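You operate a simulated robot arm through the tools that you are given. There is no shell and no other tool.

The job below is to be done with a simulated robot arm. You get a single attempt, and the scene is never put back.

TASK
Put the multimeter's clips on the 120 ohm block and hold its reading.
Fine: one clip a tab; lowest ohms range that fits the printed figure.

Only the result counts: the job must be done as asked and must still hold three seconds after the hand-in. Knocking over, shifting, dropping, spilling or breaking anything else fails it.

THE ROBOT
A 6-joint arm with a four-finger gripper, fixed in place. Base frame: the origin is on the floor under the middle of its stand, x ahead of it, y to its left, z up. Readings come in mm, rad, newtons and seconds.
It reaches about 1012 mm from its shoulder. Its first joint turns from -2.897 to 2.897 rad. Payload 3.43 kg.
Tool frame: the origin (TCP) lies between the finger pads and is the grasp point; the fingertips stand 30 mm ahead of it; z points along the fingers, y is the line along which they close. The gripper opens to 120 mm; its body begins 85 mm behind the TCP.
Orientation is told as [roll, pitch, yaw] about the base's x, y, z axes, in that order, counted from this pose: with the fingers straight down and closing along the base's y, the tool's x points along the base's -x, its y along +y and its z along -z.

THE INTERFACE
- The arm moves only by the tool servo_tool. Its argument "increments" is a list of rows, each a list of 3 entries, a list of its own where there are three numbers: the shift along the tool's x, y, z in units of 100 mm (1.0 is 100 mm), then the turn, a rotation vector about the tool's x, y, z in units of 180 degrees (1.0 is 180 degrees), then the finger opening in mm, from 0 to 120. In form: [[[tx, ty, tz], [ax, ay, az], fingers], ...]. A call has 1 to 20 rows; each row is the pose to reach, as a shift and turn from the pose commanded when the call began, along the tool's axes at that moment. A call with a number of a shift or a turn outside -1 to 1 is refused whole. Each row takes 0.2 s and may step no farther than 50 mm and 0.15 rad from the row before; otherwise, or with a gripper value out of range, the whole call is refused. A pose out of reach is approached as far as the arm can. The call stops where the force on the tool passes 40 N (or 10 N more than at its start, if that is more) or the arm is blocked; 0.2 s more then pass. The fingers move at their own pace (about 136.2 mm/s each) and stop on an object; they squeeze with about 27 N. The grip force told is the motor's: it shows also when the fingers shut on nothing. Time passes only in rows, and 0.2 s behind the last, so rows that repeat a pose let the fingers close. The reply holds the time, the measured pose of the TCP, the force on the tool along the base axes, the opening and the grip force, in the units named above and with some noise, with the torque about the TCP (base axes, N m) and any sound that the robot's microphone picked up.
- Cameras (640 x 400 px; columns grow to the right, rows downward): "scene" is fixed at [216.9, 489, 1471.6]; the picture's right is [0.08, 1.00, 0.00], its down [0.92, -0.07, -0.40] and it looks along [-0.40, 0.03, -0.92] (base axes); focal length 342 px, centre (320, 200). "wrist" rides on the gripper at [72, -17, -120] in the tool frame; the picture's right is [0.23, 0.97, 0.00], its down [-0.81, 0.19, -0.55] and it looks along [-0.54, 0.13, 0.83] (tool axes); focal length 275 px, centre (320, 200). There is no depth. A picture from a camera that has moved, and an enlarged one, comes with that camera's place and axes in the base frame and with its lens. The place of the scene camera against the robot may be out by one fixed shift of up to 18 mm in any direction.
- get_image(camera): a new picture of that camera. No time passes.
- close_up(camera, box): a new picture of the part [left, top, right, bottom] of that camera's present view, enlarged. No time passes.
- sign_off(): hands the job in; it is judged then, once.

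Nothing tells you positions but the pictures and the camera data. Unless the task says otherwise, let go and move clear before handing in.

The tools are called as name(argument=value, ...) on one line, values as JSON. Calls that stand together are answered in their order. servo_tool: Moves the arm, as the interface text tells. Its arguments: {"type":"object","properties":{"increments":{"type":"array"}},"required":["increments"]} The other tools are called the same way: get_image (camera) takes a picture; close_up (camera, box) takes an enlarged picture of a part of a camera's view; sign_off () hands the job in.

At the start:

```text
clock: 0.0
position: [34.3, 407.9, 1127.4]
tool_rot: [0.001, 0.002, 0.0]
contact_force: [0.0, -0.4, 0.8]
wrist_torque: [-0.03, 0.0, 0.01]
finger_gap: 120.0
gripper_force: 0.0
```

scene: 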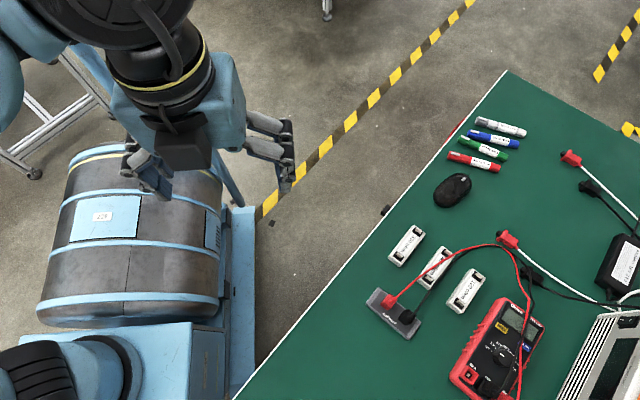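
wrist: 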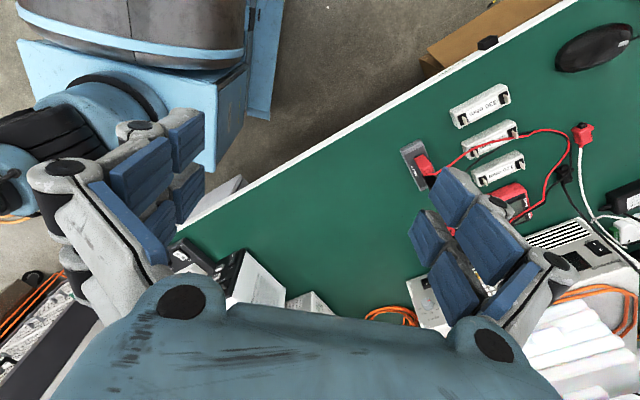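

I see a green table with three white resistor blocks, a red multimeter with clips parked on a grey holder, and other items. I'll enlarge the views to read the labels first.

close_up(camera="scene", box=[360, 210, 500, 340])

close_up(camera="scene", box=[440, 280, 560, 400])

close_up(camera="wrist", box=[390, 70, 590, 230])

close_up(camera="scene", box=[480, 120, 640, 320])

```text
3.08 times, centred on (430, 275) of scene
camera zoom: at [216.9, 489.0, 1471.6], right [0.08, 1.0, 0.0], down [0.92, -0.07, -0.4], along [-0.4, 0.03, -0.92], focal length 1052 px, centre (-18, -31)
```

zoom: 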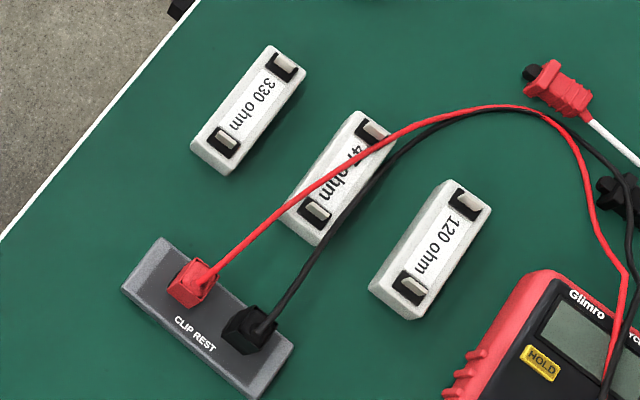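

```text
3.33 times, centred on (500, 340) of scene
camera zoom: at [216.9, 489.0, 1471.6], right [0.08, 1.0, 0.0], down [0.92, -0.07, -0.4], along [-0.4, 0.03, -0.92], focal length 1140 px, centre (-280, -267)
```

zoom: 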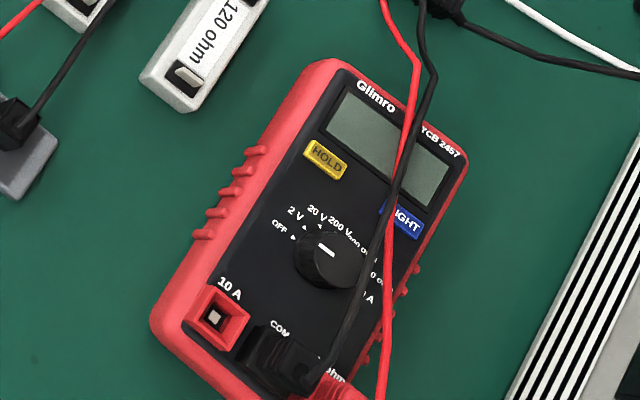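

```text
2.50 times, centred on (490, 150) of wrist
camera zoom: at [-36.4, 389.3, 1247.7], right [-0.23, 0.97, 0.0], down [0.81, 0.19, 0.55], along [0.54, 0.13, -0.83], focal length 688 px, centre (-105, 325)
```

zoom: 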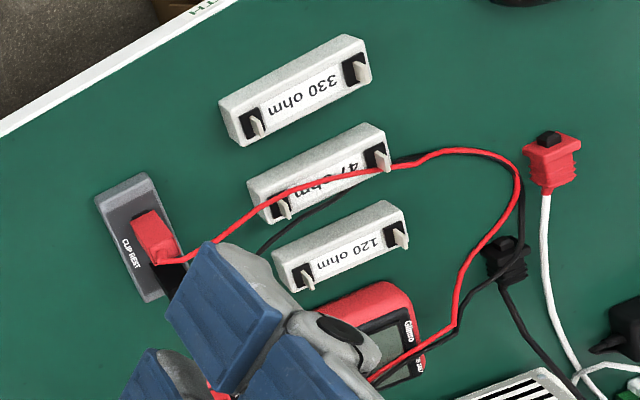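

```text
2.00 times, centred on (560, 220) of scene
camera zoom: at [216.9, 489.0, 1471.6], right [0.08, 1.0, 0.0], down [0.92, -0.07, -0.4], along [-0.4, 0.03, -0.92], focal length 684 px, centre (-160, 160)
```

zoom: 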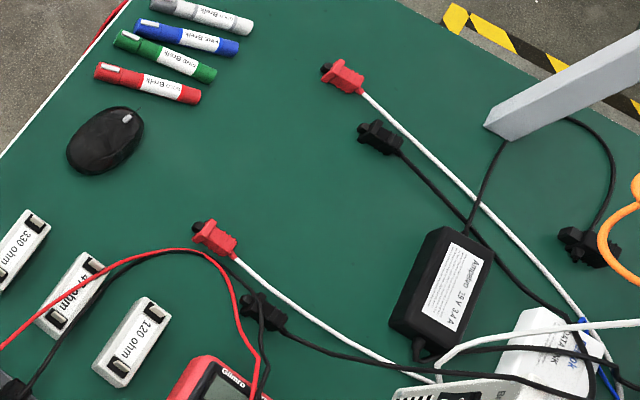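

The 120 ohm block is the one nearest the meter (about x 130, y 805, z 745), and the meter is around (245, 830). I'll bring the wrist camera over the table for a closer look before touching anything.

servo_tool(increments=[[[0, 0.33, 0], [0, 0, 0], 120], [[0, 0.66, 0], [0, 0, 0], 120], [[0, 1.0, 0], [0, 0, 0], 120]])

servo_tool(increments=[[[0, 0.33, 0], [0, 0, 0], 120], [[0, 0.66, 0], [0, 0, 0], 120], [[0, 1.0, 0], [0, 0, 0], 120]])

servo_tool(increments=[[[0, 0.33, 0], [0, 0, 0], 120], [[0, 0.66, 0], [0, 0, 0], 120], [[0, 1.0, 0], [0, 0, 0], 120]])

get_image(camera="wrist")

get_image(camera="scene")

```text
clock: 0.8
position: [20.8, 507.2, 1128.5]
tool_rot: [0.003, -0.009, -0.001]
contact_force: [-0.2, -0.3, 0.2]
wrist_torque: [0.03, 0.02, 0.01]
finger_gap: 120.0
gripper_force: 0.0
```

```text
clock: 1.6
position: [20.5, 607.0, 1126.7]
tool_rot: [0.002, -0.012, -0.001]
contact_force: [0.3, -0.2, 0.7]
wrist_torque: [0.01, 0.01, -0.01]
finger_gap: 120.2
gripper_force: 0.0
```

```text
clock: 2.4
position: [22.1, 706.9, 1128.6]
tool_rot: [0.003, -0.009, -0.001]
contact_force: [0.6, -0.9, 0.2]
wrist_torque: [0.03, 0.02, -0.01]
finger_gap: 119.9
gripper_force: 0.1
```

```text
taken
camera wrist: at [-50.7, 688.5, 1248.0], right [-0.23, 0.97, 0.0], down [0.8, 0.19, 0.56], along [0.55, 0.13, -0.83], focal length 275 px, centre (320, 200)
```

wrist: 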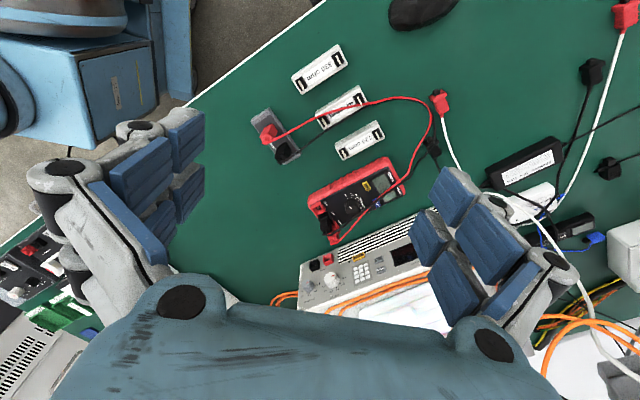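

```text
taken
```

scene: 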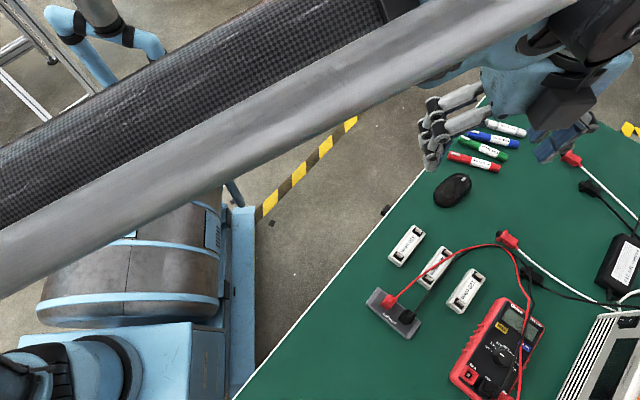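

The view works; the meter is now centred in the wrist picture. I'll descend and take close-ups of the dial, plugs and tabs.

servo_tool(increments=[[[0, 0.1, 0.33], [0, 0, 0], 120], [[0, 0.2, 0.66], [0, 0, 0], 120], [[0, 0.3, 1.0], [0, 0, 0], 120]])

get_image(camera="wrist")

close_up(camera="wrist", box=[240, 110, 440, 260])

close_up(camera="wrist", box=[240, 20, 440, 160])

```text
clock: 3.2
position: [21.8, 737.2, 1028.2]
tool_rot: [0.002, -0.01, -0.002]
contact_force: [-1.0, 0.0, 0.4]
wrist_torque: [0.03, 0.01, -0.04]
finger_gap: 119.9
gripper_force: 0.1
```

```text
taken
camera wrist: at [-50.5, 719.5, 1147.8], right [-0.23, 0.97, 0.0], down [0.81, 0.19, 0.56], along [0.55, 0.13, -0.83], focal length 275 px, centre (320, 200)
```

wrist: 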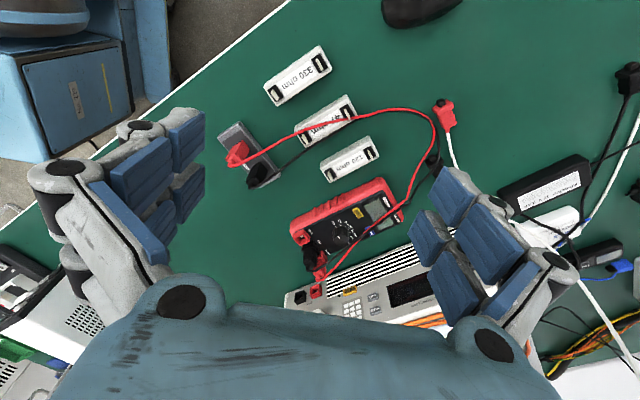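

```text
2.67 times, centred on (340, 185) of wrist
camera zoom: at [-50.5, 719.5, 1147.8], right [-0.23, 0.97, 0.0], down [0.81, 0.19, 0.56], along [0.55, 0.13, -0.83], focal length 734 px, centre (267, 240)
```

zoom: 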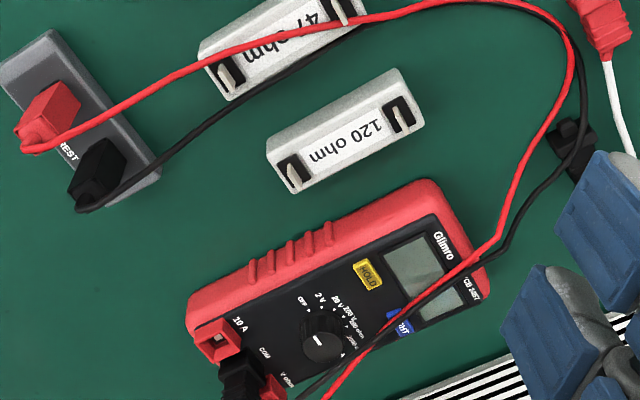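

```text
2.86 times, centred on (340, 90) of wrist
camera zoom: at [-50.5, 719.5, 1147.8], right [-0.23, 0.97, 0.0], down [0.81, 0.19, 0.56], along [0.55, 0.13, -0.83], focal length 786 px, centre (263, 514)
```

zoom: 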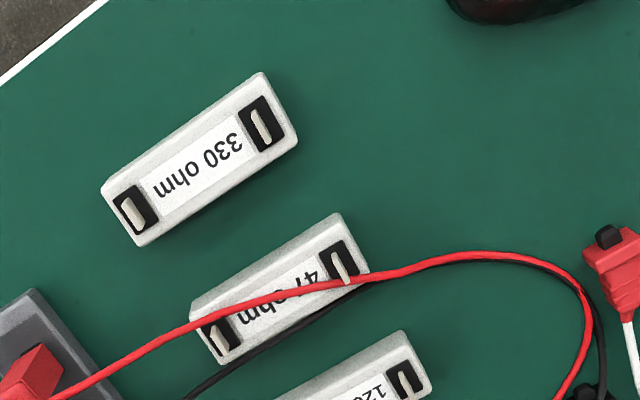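

The close-ups look truly re-rendered, so I'll zoom further into the dial from here before moving.

close_up(camera="wrist", box=[320, 205, 380, 245])

close_up(camera="wrist", box=[285, 215, 345, 265])

close_up(camera="wrist", box=[310, 130, 380, 180])

close_up(camera="wrist", box=[210, 120, 280, 190])

close_up(camera="scene", box=[365, 275, 430, 340])

close_up(camera="scene", box=[475, 330, 535, 400])

```text
10.00 times, centred on (350, 225) of wrist
camera zoom: at [-50.5, 719.5, 1147.8], right [-0.23, 0.97, 0.0], down [0.81, 0.19, 0.56], along [0.55, 0.13, -0.83], focal length 2753 px, centre (20, -50)
```

zoom: 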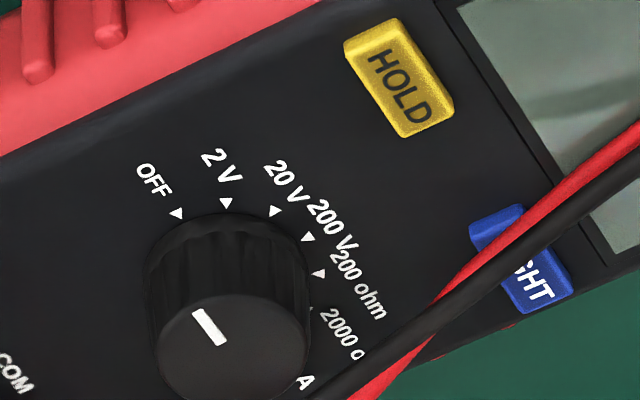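

```text
8.00 times, centred on (315, 240) of wrist
camera zoom: at [-50.5, 719.5, 1147.8], right [-0.23, 0.97, 0.0], down [0.81, 0.19, 0.56], along [0.55, 0.13, -0.83], focal length 2202 px, centre (360, -120)
```

zoom: 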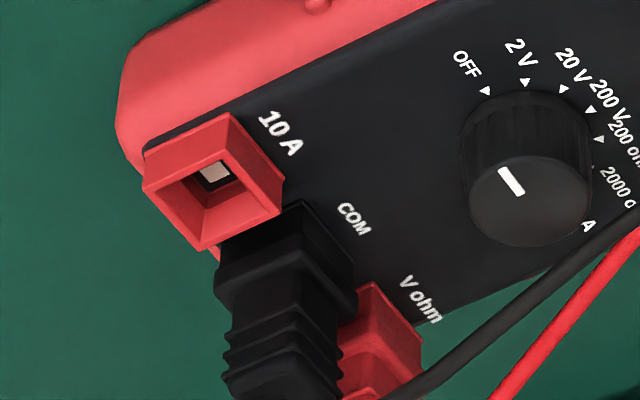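

```text
8.00 times, centred on (345, 155) of wrist
camera zoom: at [-50.5, 719.5, 1147.8], right [-0.23, 0.97, 0.0], down [0.81, 0.19, 0.56], along [0.55, 0.13, -0.83], focal length 2202 px, centre (120, 560)
```

zoom: 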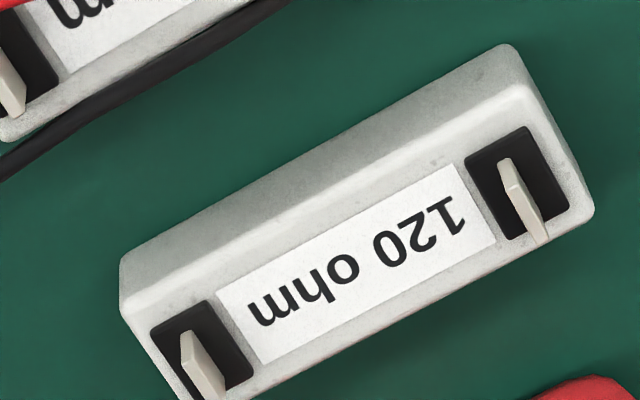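

```text
5.71 times, centred on (245, 155) of wrist
camera zoom: at [-50.5, 719.5, 1147.8], right [-0.23, 0.97, 0.0], down [0.81, 0.19, 0.56], along [0.55, 0.13, -0.83], focal length 1573 px, centre (749, 457)
```

zoom: 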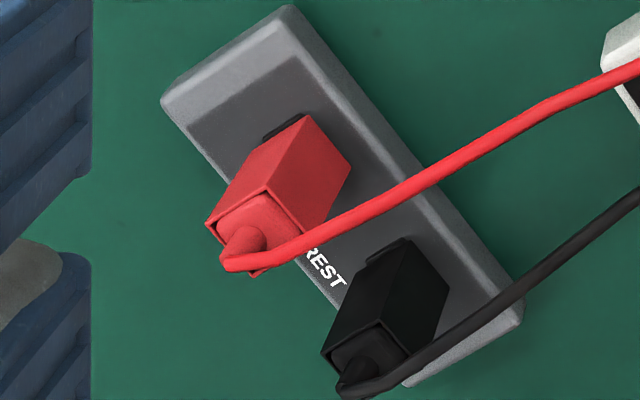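

```text
6.15 times, centred on (398, 308) of scene
camera zoom: at [216.9, 489.0, 1471.6], right [0.08, 1.0, 0.0], down [0.92, -0.07, -0.4], along [-0.4, 0.03, -0.92], focal length 2104 px, centre (-157, -462)
```

zoom: 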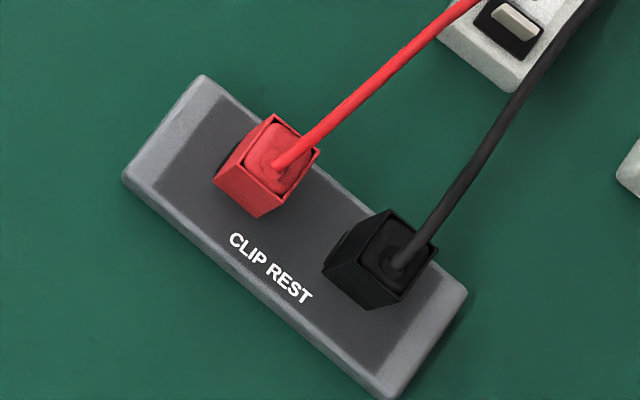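

```text
5.71 times, centred on (505, 365) of scene
camera zoom: at [216.9, 489.0, 1471.6], right [0.08, 1.0, 0.0], down [0.92, -0.07, -0.4], along [-0.4, 0.03, -0.92], focal length 1954 px, centre (-737, -743)
```

zoom: 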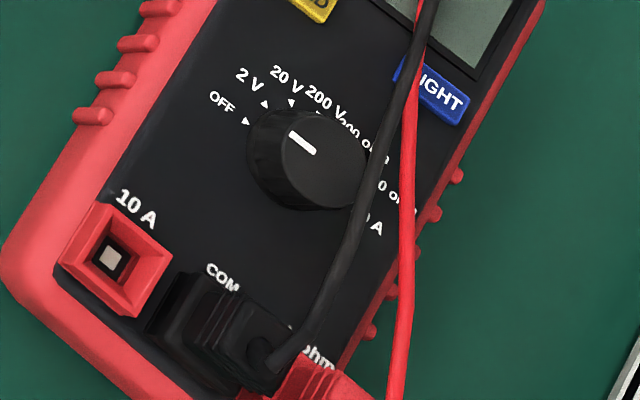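

The dial is on OFF, the leads are in COM and V ohm, and I need the 200 ohm range, the clips on the two tabs, then HOLD. I'll check my own fingers' shape and the tabs more closely.

close_up(camera="wrist", box=[390, 150, 570, 320])

close_up(camera="scene", box=[440, 260, 495, 320])

close_up(camera="scene", box=[400, 60, 640, 220])

```text
2.35 times, centred on (480, 235) of wrist
camera zoom: at [-50.5, 719.5, 1147.8], right [-0.23, 0.97, 0.0], down [0.81, 0.19, 0.56], along [0.55, 0.13, -0.83], focal length 648 px, centre (-56, 118)
```

zoom: 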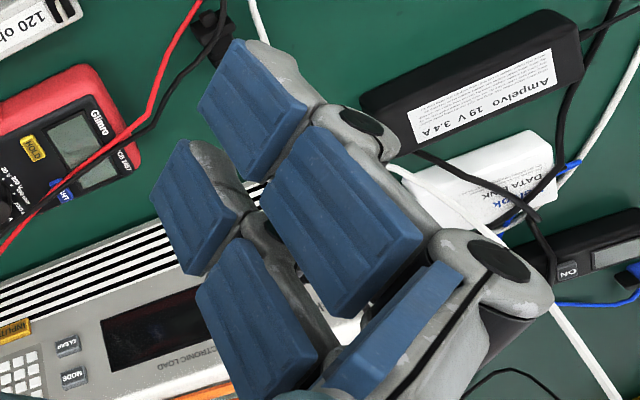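

```text
6.67 times, centred on (468, 290) of scene
camera zoom: at [216.9, 489.0, 1471.6], right [0.08, 1.0, 0.0], down [0.92, -0.07, -0.4], along [-0.4, 0.03, -0.92], focal length 2280 px, centre (-663, -400)
```

zoom: 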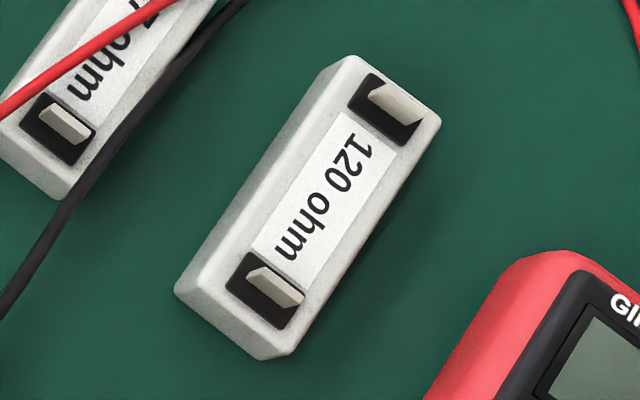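

```text
2.50 times, centred on (520, 140) of scene
camera zoom: at [216.9, 489.0, 1471.6], right [0.08, 1.0, 0.0], down [0.92, -0.07, -0.4], along [-0.4, 0.03, -0.92], focal length 855 px, centre (-180, 350)
```

zoom: 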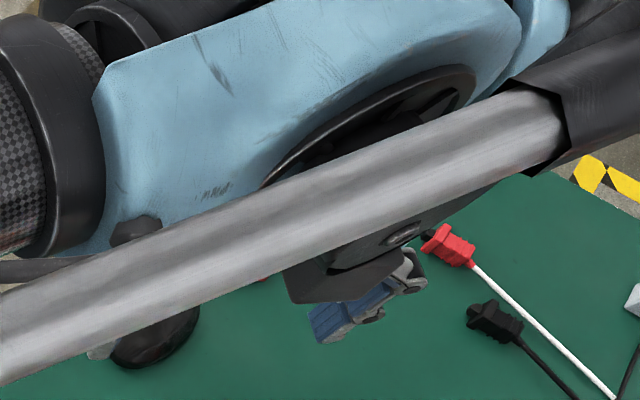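

I can make out the finger pads (two per side, small gap in the middle). I'll part-close the gripper in free air to see where the tips sit when nearly closed.

servo_tool(increments=[[[0, 0, 0], [0, 0, 0], 20], [[0, 0, 0], [0, 0, 0], 20], [[0, 0, 0], [0, 0, 0], 20], [[0, 0, 0], [0, 0, 0], 20]])

get_image(camera="wrist")

close_up(camera="wrist", box=[240, 130, 400, 330])

```text
clock: 4.2
position: [21.7, 736.8, 1029.0]
tool_rot: [0.002, -0.012, 0.001]
contact_force: [-0.3, 0.2, -0.7]
wrist_torque: [-0.01, 0.04, -0.01]
finger_gap: 20.0
gripper_force: 0.1
```

```text
taken
camera wrist: at [-50.8, 719.6, 1147.8], right [-0.23, 0.97, 0.0], down [0.8, 0.19, 0.56], along [0.55, 0.13, -0.83], focal length 275 px, centre (320, 200)
```

wrist: 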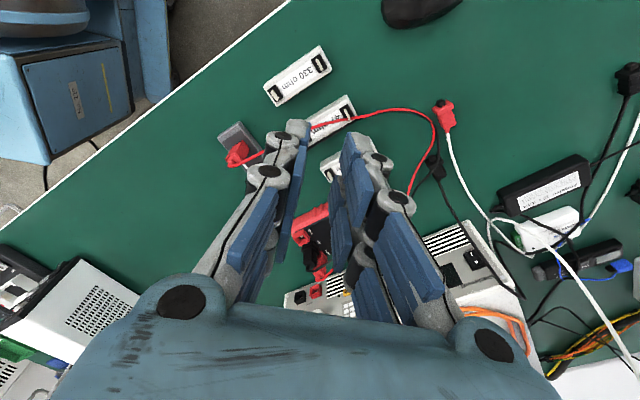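

```text
2.00 times, centred on (320, 230) of wrist
camera zoom: at [-50.8, 719.6, 1147.8], right [-0.23, 0.97, 0.0], down [0.8, 0.19, 0.56], along [0.55, 0.13, -0.83], focal length 551 px, centre (320, 140)
```

zoom: 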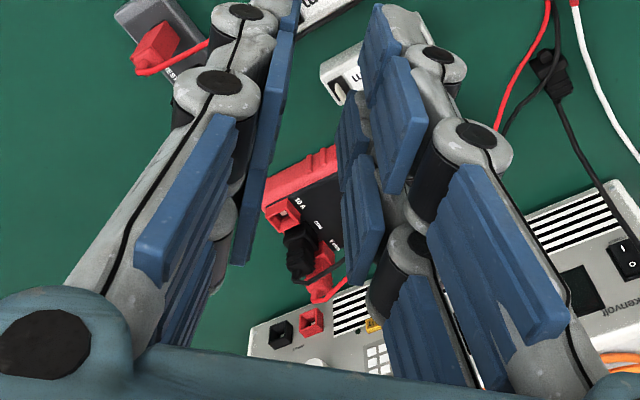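

The tips do extend further when nearly closed. I'll reopen and move over the clip rest for a closer view of the clips.

servo_tool(increments=[[[-0.2, -0.24, 0.2], [0, 0, 0], 120], [[-0.4, -0.48, 0.4], [0, 0, 0], 120], [[-0.6, -0.72, 0.6], [0, 0, 0], 120], [[-0.78, -0.97, 0.8], [0, 0, 0], 120], [[-0.78, -0.97, 0.8], [0, 0, 0], 120]])

get_image(camera="wrist")

get_image(camera="scene")

```text
clock: 5.4
position: [101.0, 642.3, 950.2]
tool_rot: [0.002, -0.011, 0.0]
contact_force: [-0.4, -0.2, -1.3]
wrist_torque: [0.01, -0.01, -0.01]
finger_gap: 120.3
gripper_force: 0.0
```

```text
taken
camera wrist: at [28.7, 623.1, 1068.8], right [-0.23, 0.97, 0.0], down [0.8, 0.19, 0.56], along [0.55, 0.13, -0.83], focal length 275 px, centre (320, 200)
```

wrist: 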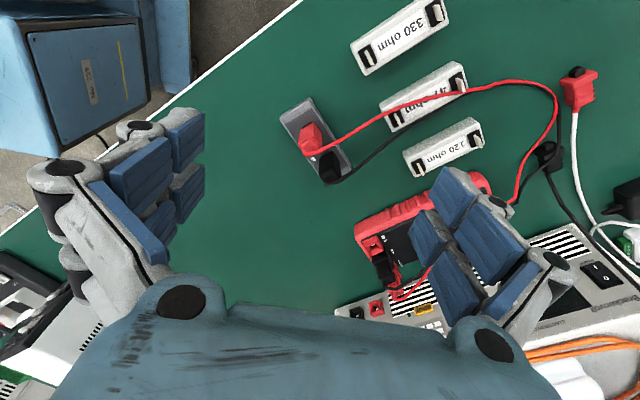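

```text
taken
```

scene: 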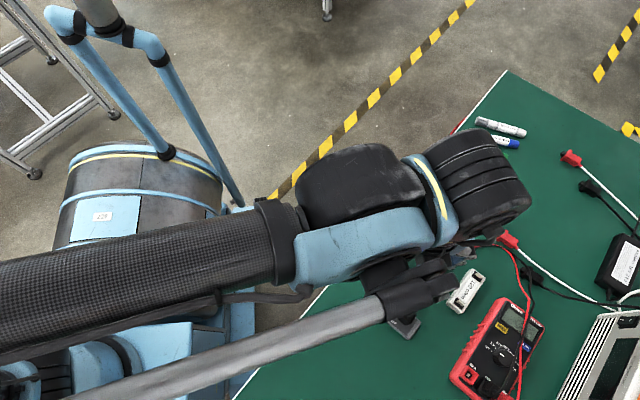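

close_up(camera="wrist", box=[270, 90, 370, 190])

close_up(camera="wrist", box=[290, 110, 350, 160])

close_up(camera="wrist", box=[395, 110, 495, 185])

close_up(camera="wrist", box=[360, 60, 500, 150])

```text
4.00 times, centred on (320, 140) of wrist
camera zoom: at [28.7, 623.1, 1068.8], right [-0.23, 0.97, 0.0], down [0.8, 0.19, 0.56], along [0.55, 0.13, -0.83], focal length 1101 px, centre (320, 440)
```

zoom: 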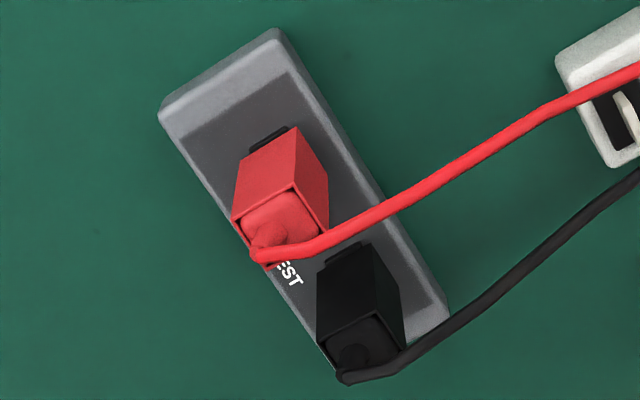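

```text
8.00 times, centred on (320, 135) of wrist
camera zoom: at [28.7, 623.1, 1068.8], right [-0.23, 0.97, 0.0], down [0.8, 0.19, 0.56], along [0.55, 0.13, -0.83], focal length 2202 px, centre (320, 720)
```

zoom: 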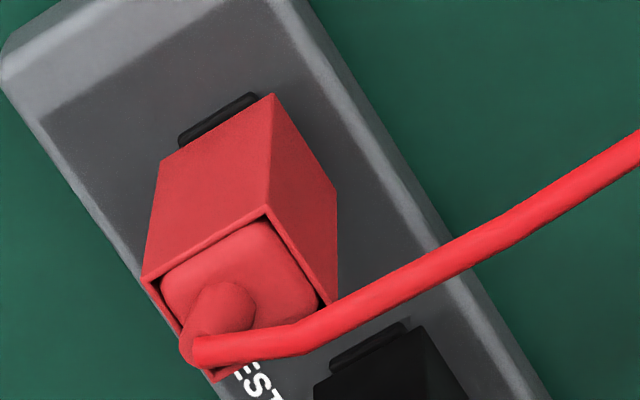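

```text
5.33 times, centred on (445, 148) of wrist
camera zoom: at [28.7, 623.1, 1068.8], right [-0.23, 0.97, 0.0], down [0.8, 0.19, 0.56], along [0.55, 0.13, -0.83], focal length 1468 px, centre (-347, 480)
```

zoom: 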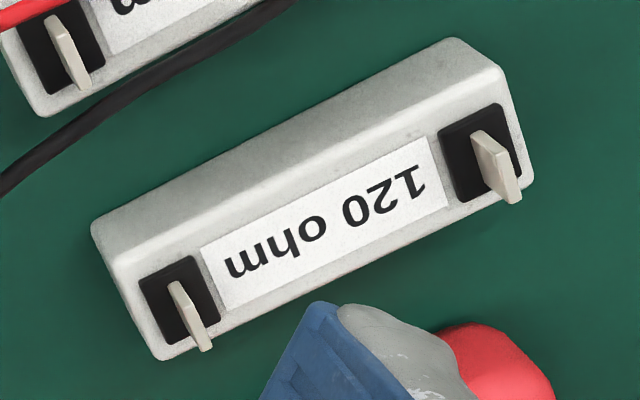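

```text
4.44 times, centred on (430, 105) of wrist
camera zoom: at [28.7, 623.1, 1068.8], right [-0.23, 0.97, 0.0], down [0.8, 0.19, 0.56], along [0.55, 0.13, -0.83], focal length 1224 px, centre (-169, 622)
```

zoom: 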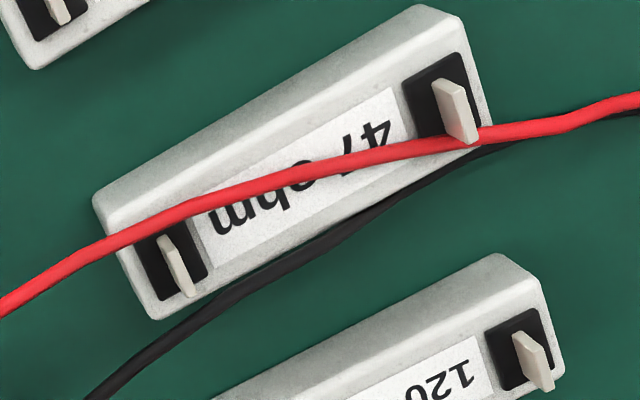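

close_up(camera="scene", box=[490, 220, 550, 280])

close_up(camera="wrist", box=[540, 60, 620, 160])

close_up(camera="wrist", box=[340, 170, 460, 310])

```text
6.67 times, centred on (520, 250) of scene
camera zoom: at [216.9, 489.0, 1471.6], right [0.08, 1.0, 0.0], down [0.92, -0.07, -0.4], along [-0.4, 0.03, -0.92], focal length 2280 px, centre (-1013, -133)
```

zoom: 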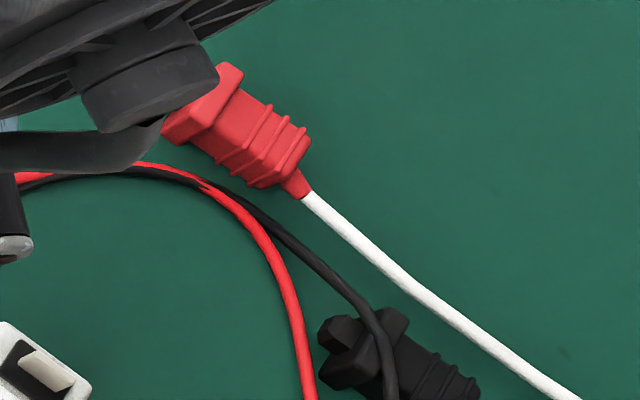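

```text
4.00 times, centred on (580, 110) of wrist
camera zoom: at [28.7, 623.1, 1068.8], right [-0.23, 0.97, 0.0], down [0.8, 0.19, 0.56], along [0.55, 0.13, -0.83], focal length 1101 px, centre (-720, 560)
```

zoom: 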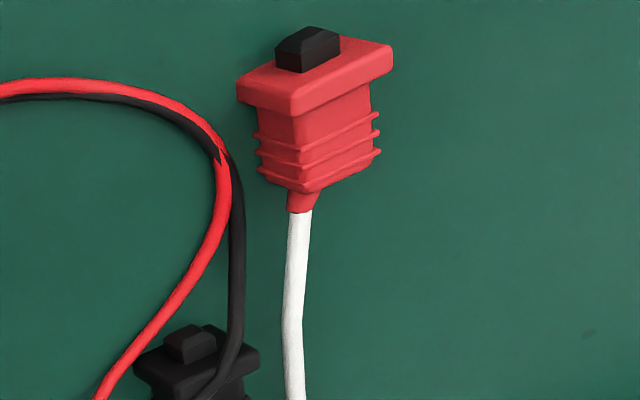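

```text
2.86 times, centred on (400, 240) of wrist
camera zoom: at [28.7, 623.1, 1068.8], right [-0.23, 0.97, 0.0], down [0.8, 0.19, 0.56], along [0.55, 0.13, -0.83], focal length 786 px, centre (91, 86)
```

zoom: 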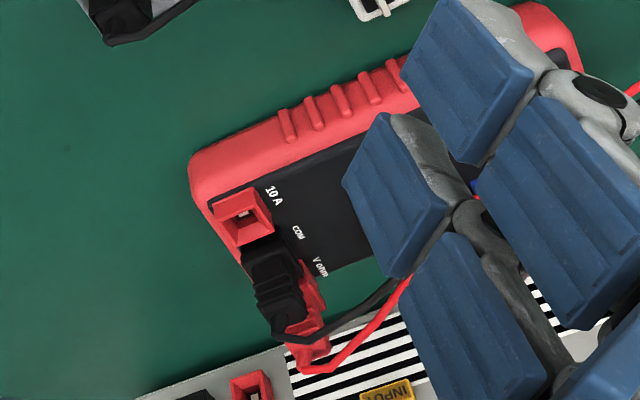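

The rest sits at about 45° around (145, 650), with upright box-shaped clips about 18–20 mm square. I'll tilt the camera to see the clips and tabs from the side and get heights.

servo_tool(increments=[[[0.16, 0, 0.14], [0, -0.038, 0], 120], [[0.32, 0, 0.28], [0, -0.076, 0], 120], [[0.48, 0, 0.42], [0, -0.114, 0], 120], [[0.64, 0, 0.56], [0, -0.152, 0], 120], [[0.81, 0, 0.7], [0, -0.191, 0], 120], [[0.81, 0, 0.7], [0, -0.191, 0], 120]])

get_image(camera="wrist")

get_image(camera="scene")

```text
clock: 6.8
position: [20.5, 641.0, 876.9]
tool_rot: [0.0, -0.612, -0.002]
contact_force: [0.5, -0.7, 0.3]
wrist_torque: [0.01, -0.01, -0.04]
finger_gap: 120.1
gripper_force: 0.0
```

```text
taken
camera wrist: at [-106.8, 622.4, 934.9], right [-0.19, 0.97, -0.13], down [0.35, 0.19, 0.92], along [0.92, 0.13, -0.37], focal length 275 px, centre (320, 200)
```

wrist: 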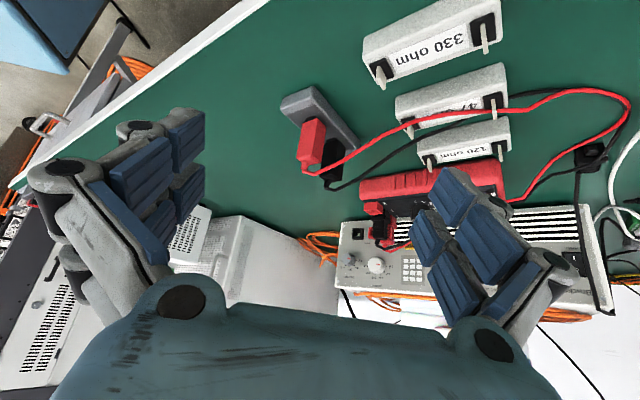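

```text
taken
```

scene: 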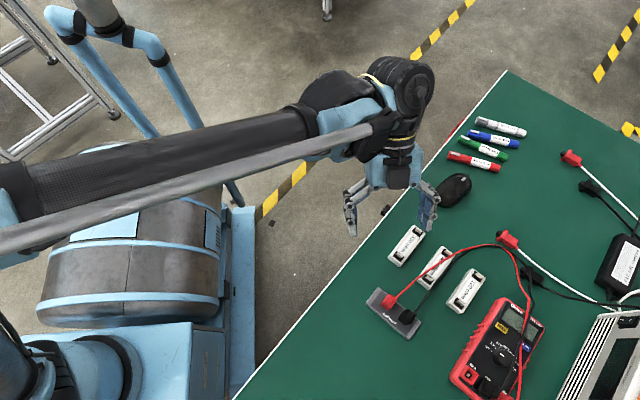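

close_up(camera="wrist", box=[270, 75, 370, 195])

close_up(camera="wrist", box=[285, 105, 365, 185])

close_up(camera="wrist", box=[400, 110, 520, 180])

close_up(camera="wrist", box=[350, 0, 510, 90])

close_up(camera="wrist", box=[350, 160, 510, 270])

```text
3.33 times, centred on (320, 135) of wrist
camera zoom: at [-106.8, 622.4, 934.9], right [-0.19, 0.97, -0.13], down [0.35, 0.19, 0.92], along [0.92, 0.13, -0.37], focal length 918 px, centre (320, 417)
```

zoom: 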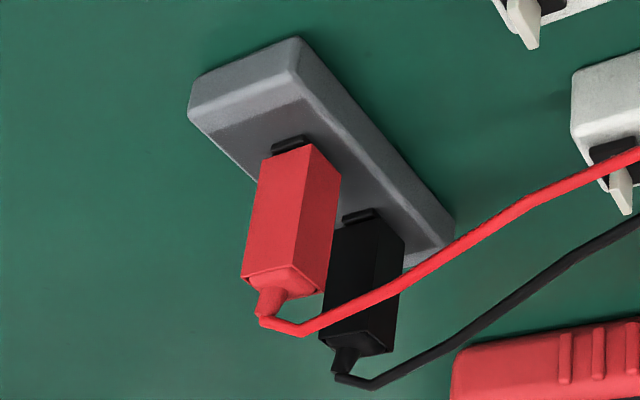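

```text
5.00 times, centred on (325, 145) of wrist
camera zoom: at [-106.8, 622.4, 934.9], right [-0.19, 0.97, -0.13], down [0.35, 0.19, 0.92], along [0.92, 0.13, -0.37], focal length 1376 px, centre (295, 475)
```

zoom: 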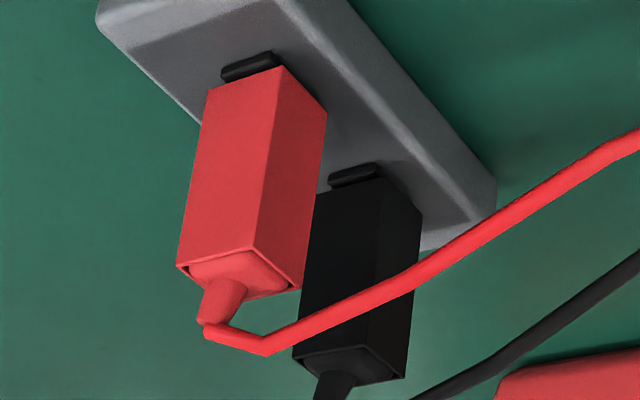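

```text
5.33 times, centred on (460, 145) of wrist
camera zoom: at [-106.8, 622.4, 934.9], right [-0.19, 0.97, -0.13], down [0.35, 0.19, 0.92], along [0.92, 0.13, -0.37], focal length 1468 px, centre (-427, 493)
```

zoom: 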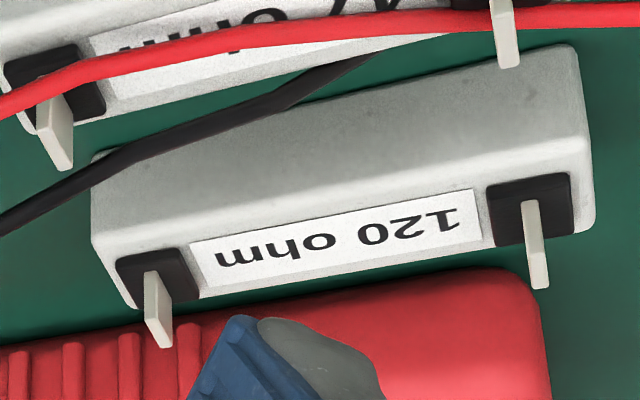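

```text
4.00 times, centred on (430, 45) of wrist
camera zoom: at [-106.8, 622.4, 934.9], right [-0.19, 0.97, -0.13], down [0.35, 0.19, 0.92], along [0.92, 0.13, -0.37], focal length 1101 px, centre (-120, 820)
```

zoom: 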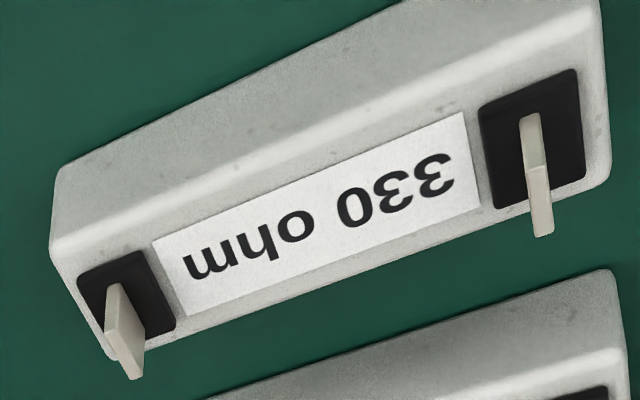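

```text
3.64 times, centred on (430, 215) of wrist
camera zoom: at [-106.8, 622.4, 934.9], right [-0.19, 0.97, -0.13], down [0.35, 0.19, 0.92], along [0.92, 0.13, -0.37], focal length 1001 px, centre (-80, 146)
```

zoom: 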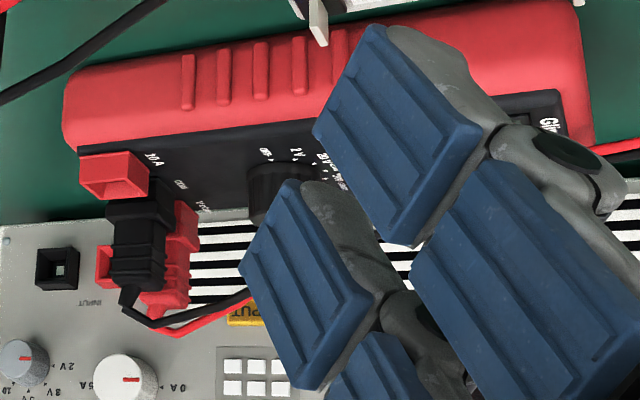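

Side view gives good geometry: table ≈720, block tops ≈745, red clip box spans z≈744–788 centred near (147, 639), 16×20 mm and turned 45°. I'll level the tool, then yaw +45° to line up with the rest.

servo_tool(increments=[[[-0.19, -0.04, 0.0], [0, 0.039, 0], 120], [[-0.38, -0.08, 0.01], [0, 0.078, 0], 120], [[-0.57, -0.12, 0.01], [0, 0.117, 0], 120], [[-0.76, -0.16, 0.02], [0, 0.156, 0], 120], [[-0.95, -0.2, 0.02], [0, 0.1945, 0], 120], [[-0.95, -0.2, 0.02], [0, 0.1945, 0], 120]])

servo_tool(increments=[[[0, 0, 0], [0, 0, -0.042], 120], [[0, 0, 0], [0, 0, -0.084], 120], [[0, 0, 0], [0, 0, -0.126], 120], [[0, 0, 0], [0, 0, -0.168], 120], [[0, 0, 0], [0, 0, -0.21], 120], [[0, 0, 0], [0, 0, -0.25], 120], [[0, 0, 0], [0, 0, -0.25], 120]])

get_image(camera="wrist")

close_up(camera="wrist", box=[200, 60, 380, 180])

```text
clock: 8.2
position: [101.7, 620.3, 931.0]
tool_rot: [0.002, 0.002, 0.0]
contact_force: [0.6, -0.2, 0.1]
wrist_torque: [0.0, 0.0, -0.02]
finger_gap: 120.3
gripper_force: 0.0
```

```text
clock: 9.8
position: [98.8, 620.8, 931.1]
tool_rot: [0.0, -0.002, 0.787]
contact_force: [1.3, 0.2, -0.1]
wrist_torque: [-0.01, 0.01, -0.02]
finger_gap: 120.0
gripper_force: 0.0
```

```text
taken
camera wrist: at [61.3, 557.0, 1051.1], right [-0.85, 0.52, 0.0], down [0.44, 0.71, 0.55], along [0.29, 0.47, -0.83], focal length 275 px, centre (320, 200)
```

wrist: 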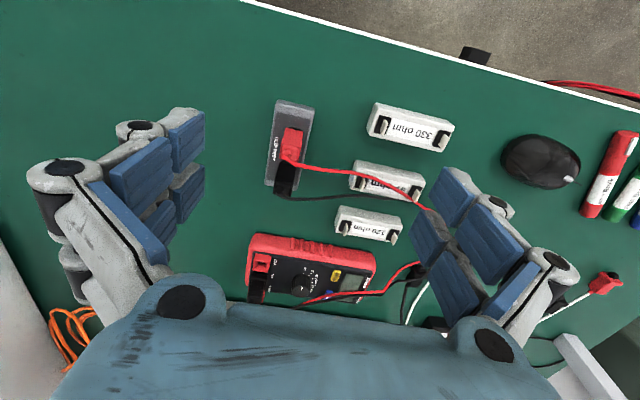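

```text
3.33 times, centred on (290, 120) of wrist
camera zoom: at [61.3, 557.0, 1051.1], right [-0.85, 0.52, 0.0], down [0.44, 0.71, 0.55], along [0.29, 0.47, -0.83], focal length 918 px, centre (420, 467)
```

zoom: 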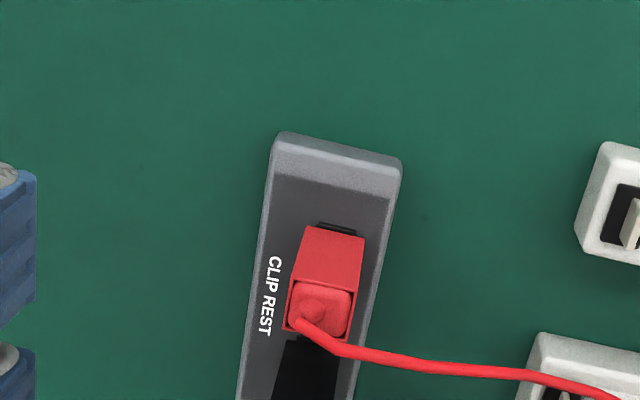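

Axes line up with the rest. I'll move over the red clip (about 147.7, 638.8), stop above it at z≈850 with the fingers part-open, and check alignment.

servo_tool(increments=[[[-0.23, -0.1, 0.2], [0, 0, 0], 80], [[-0.47, -0.2, 0.4], [0, 0, 0], 80], [[-0.47, -0.2, 0.6], [0, 0, 0], 80], [[-0.47, -0.2, 0.8], [0, 0, 0], 80], [[-0.47, -0.2, 0.8], [0, 0, 0], 80]])

get_image(camera="wrist")

close_up(camera="wrist", box=[240, 90, 400, 190])

get_image(camera="scene")

```text
clock: 11.0
position: [147.0, 641.0, 851.9]
tool_rot: [0.002, -0.002, 0.785]
contact_force: [0.9, -0.4, -0.1]
wrist_torque: [0.03, 0.01, -0.01]
finger_gap: 79.9
gripper_force: 0.1
```

```text
taken
camera wrist: at [108.5, 577.3, 971.4], right [-0.85, 0.53, 0.0], down [0.44, 0.71, 0.55], along [0.29, 0.47, -0.83], focal length 275 px, centre (320, 200)
```

wrist: 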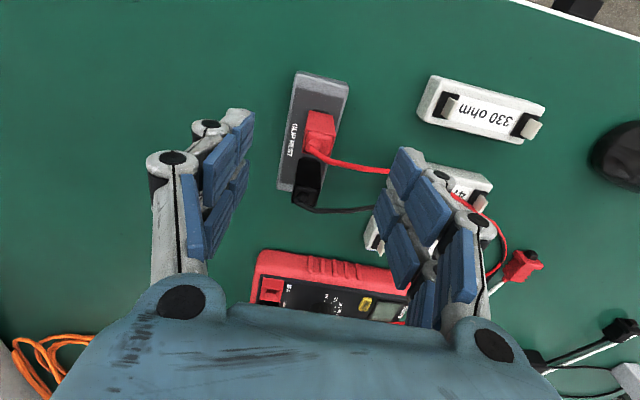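

```text
4.00 times, centred on (320, 140) of wrist
camera zoom: at [108.5, 577.3, 971.4], right [-0.85, 0.53, 0.0], down [0.44, 0.71, 0.55], along [0.29, 0.47, -0.83], focal length 1101 px, centre (320, 440)
```

zoom: 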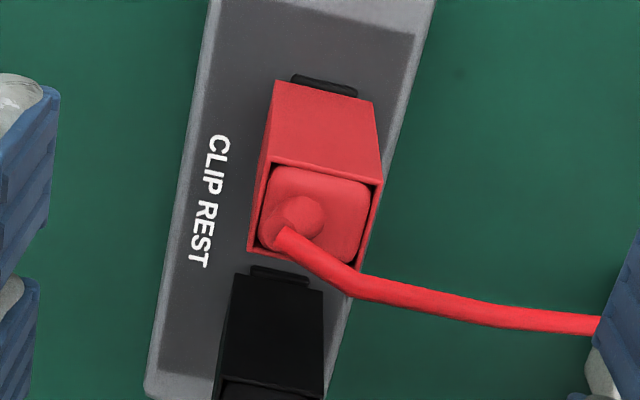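

```text
taken
```

scene: 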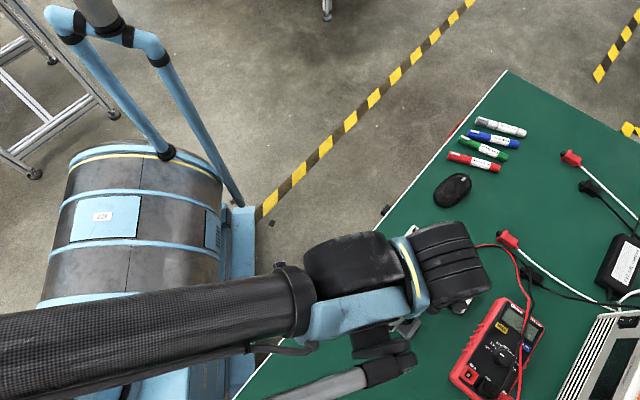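

The TCP is within 1 mm of the red clip's centre and aligned. I'll descend in steps to about z 780 with 60 mm opening, watching force, before closing.

servo_tool(increments=[[[0, -0.01, 0.15], [0, 0, 0], 60], [[0, -0.01, 0.3], [0, 0, 0], 60], [[0, -0.01, 0.42], [0, 0, 0], 60], [[0, -0.01, 0.54], [0, 0, 0], 60], [[0, -0.01, 0.63], [0, 0, 0], 60], [[0, -0.01, 0.71], [0, 0, 0], 60], [[0, -0.01, 0.71], [0, 0, 0], 60]])

get_image(camera="wrist")

close_up(camera="wrist", box=[220, 100, 420, 260])

```text
clock: 12.6
position: [148.0, 638.7, 780.3]
tool_rot: [0.002, -0.002, 0.785]
contact_force: [-0.6, 0.2, 0.5]
wrist_torque: [0.02, -0.05, -0.01]
finger_gap: 60.4
gripper_force: 0.0
```

```text
taken
camera wrist: at [109.9, 575.5, 900.3], right [-0.85, 0.53, 0.0], down [0.44, 0.71, 0.55], along [0.29, 0.47, -0.83], focal length 275 px, centre (320, 200)
```

wrist: 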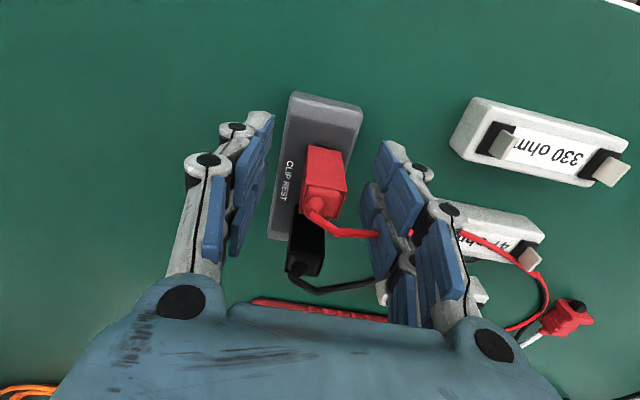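

```text
2.50 times, centred on (320, 180) of wrist
camera zoom: at [109.9, 575.5, 900.3], right [-0.85, 0.53, 0.0], down [0.44, 0.71, 0.55], along [0.29, 0.47, -0.83], focal length 688 px, centre (320, 250)
```

zoom: 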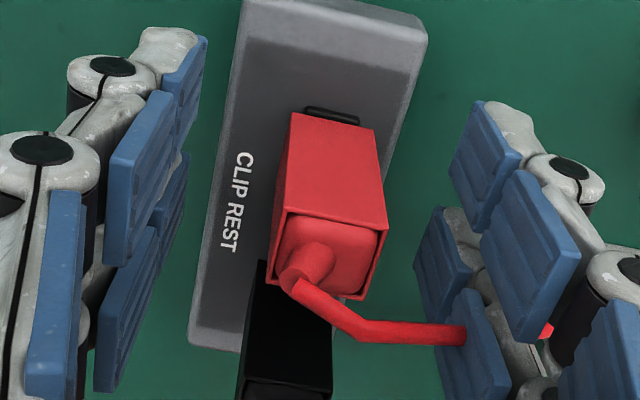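

No contact force and the clip is centred between the pads; the cable isn't obstructing. Closing on the clip now.

servo_tool(increments=[[[0, 0, 0], [0, 0, 0], 35], [[0, 0, 0], [0, 0, 0], 24], [[0, 0, 0], [0, 0, 0], 10], [[0, 0, 0], [0, 0, 0], 10], [[0, 0, 0], [0, 0, 0], 10]])

get_image(camera="wrist")

close_up(camera="wrist", box=[220, 100, 420, 260])

```text
clock: 13.8
position: [146.6, 640.1, 781.6]
tool_rot: [0.001, -0.002, 0.786]
contact_force: [-5.1, 5.2, 1.6]
wrist_torque: [0.19, 0.2, 0.08]
finger_gap: 18.8
gripper_force: 27.2
```

```text
taken
camera wrist: at [109.5, 575.7, 900.4], right [-0.85, 0.53, 0.0], down [0.44, 0.71, 0.55], along [0.29, 0.47, -0.83], focal length 275 px, centre (320, 200)
```

wrist: 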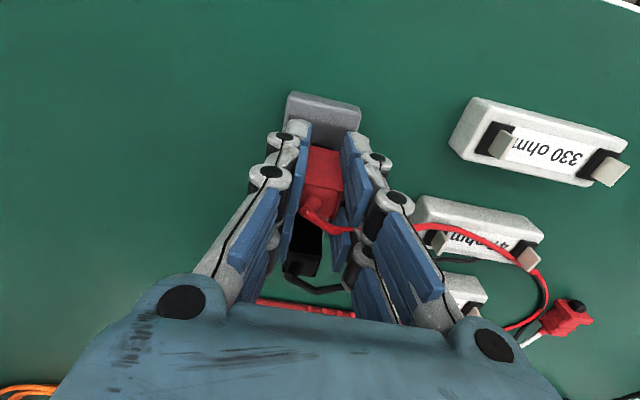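

```text
2.50 times, centred on (320, 180) of wrist
camera zoom: at [109.5, 575.7, 900.4], right [-0.85, 0.53, 0.0], down [0.44, 0.71, 0.55], along [0.29, 0.47, -0.83], focal length 688 px, centre (320, 250)
```

zoom: 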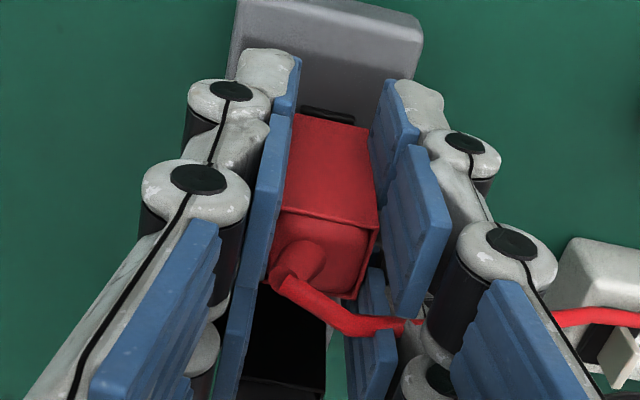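

The red clip is gripped (gap 18.8 mm, 27 N). I'll ease the small sideways load and lift straight up about 60 mm.

servo_tool(increments=[[[0, 0.008, 0], [0, 0, 0], 10], [[0, 0.008, 0], [0, 0, 0], 10]])

servo_tool(increments=[[[0, 0, -0.05], [0, 0, 0], 10], [[0, 0, -0.1], [0, 0, 0], 10], [[0, 0, -0.2], [0, 0, 0], 10], [[0, 0, -0.3], [0, 0, 0], 10], [[0, 0, -0.45], [0, 0, 0], 10], [[0, 0, -0.6], [0, 0, 0], 10], [[0, 0, -0.6], [0, 0, 0], 10]])

get_image(camera="wrist")

close_up(camera="wrist", box=[220, 80, 420, 240])

get_image(camera="scene")

```text
clock: 14.4
position: [147.9, 639.4, 779.4]
tool_rot: [-0.001, -0.002, 0.785]
contact_force: [-1.0, -1.6, -2.1]
wrist_torque: [-0.1, -0.11, 0.04]
finger_gap: 19.1
gripper_force: 26.9
```

```text
clock: 16.0
position: [147.1, 639.4, 839.5]
tool_rot: [0.003, 0.0, 0.786]
contact_force: [-0.2, -0.4, -0.8]
wrist_torque: [-0.01, 0.04, 0.01]
finger_gap: 18.5
gripper_force: 26.8
```

```text
taken
camera wrist: at [109.1, 576.2, 960.1], right [-0.85, 0.53, 0.0], down [0.44, 0.71, 0.55], along [0.29, 0.47, -0.83], focal length 275 px, centre (320, 200)
```

wrist: 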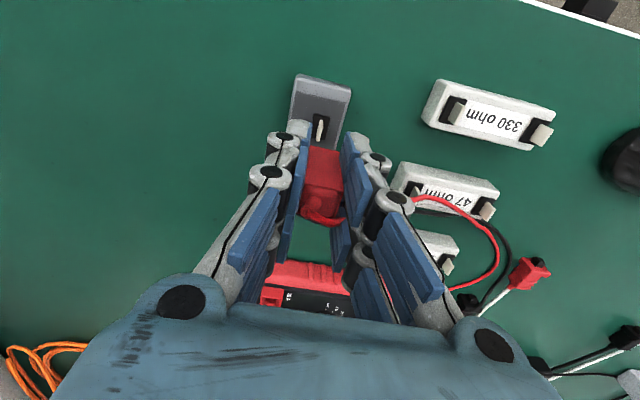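

```text
2.50 times, centred on (320, 160) of wrist
camera zoom: at [109.1, 576.2, 960.1], right [-0.85, 0.53, 0.0], down [0.44, 0.71, 0.55], along [0.29, 0.47, -0.83], focal length 688 px, centre (320, 300)
```

zoom: 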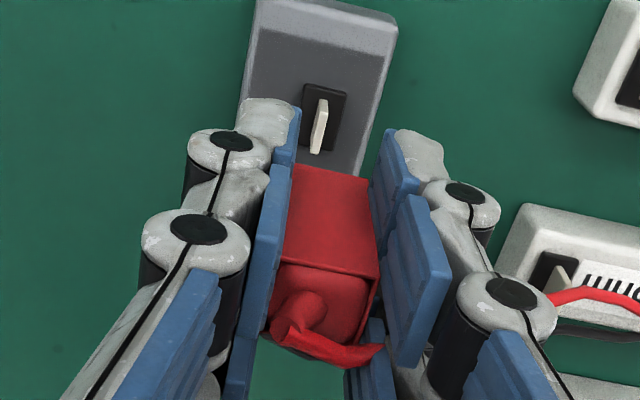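

```text
taken
```

scene: 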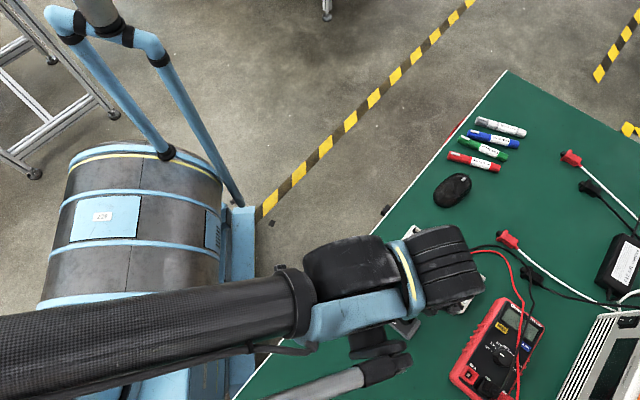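

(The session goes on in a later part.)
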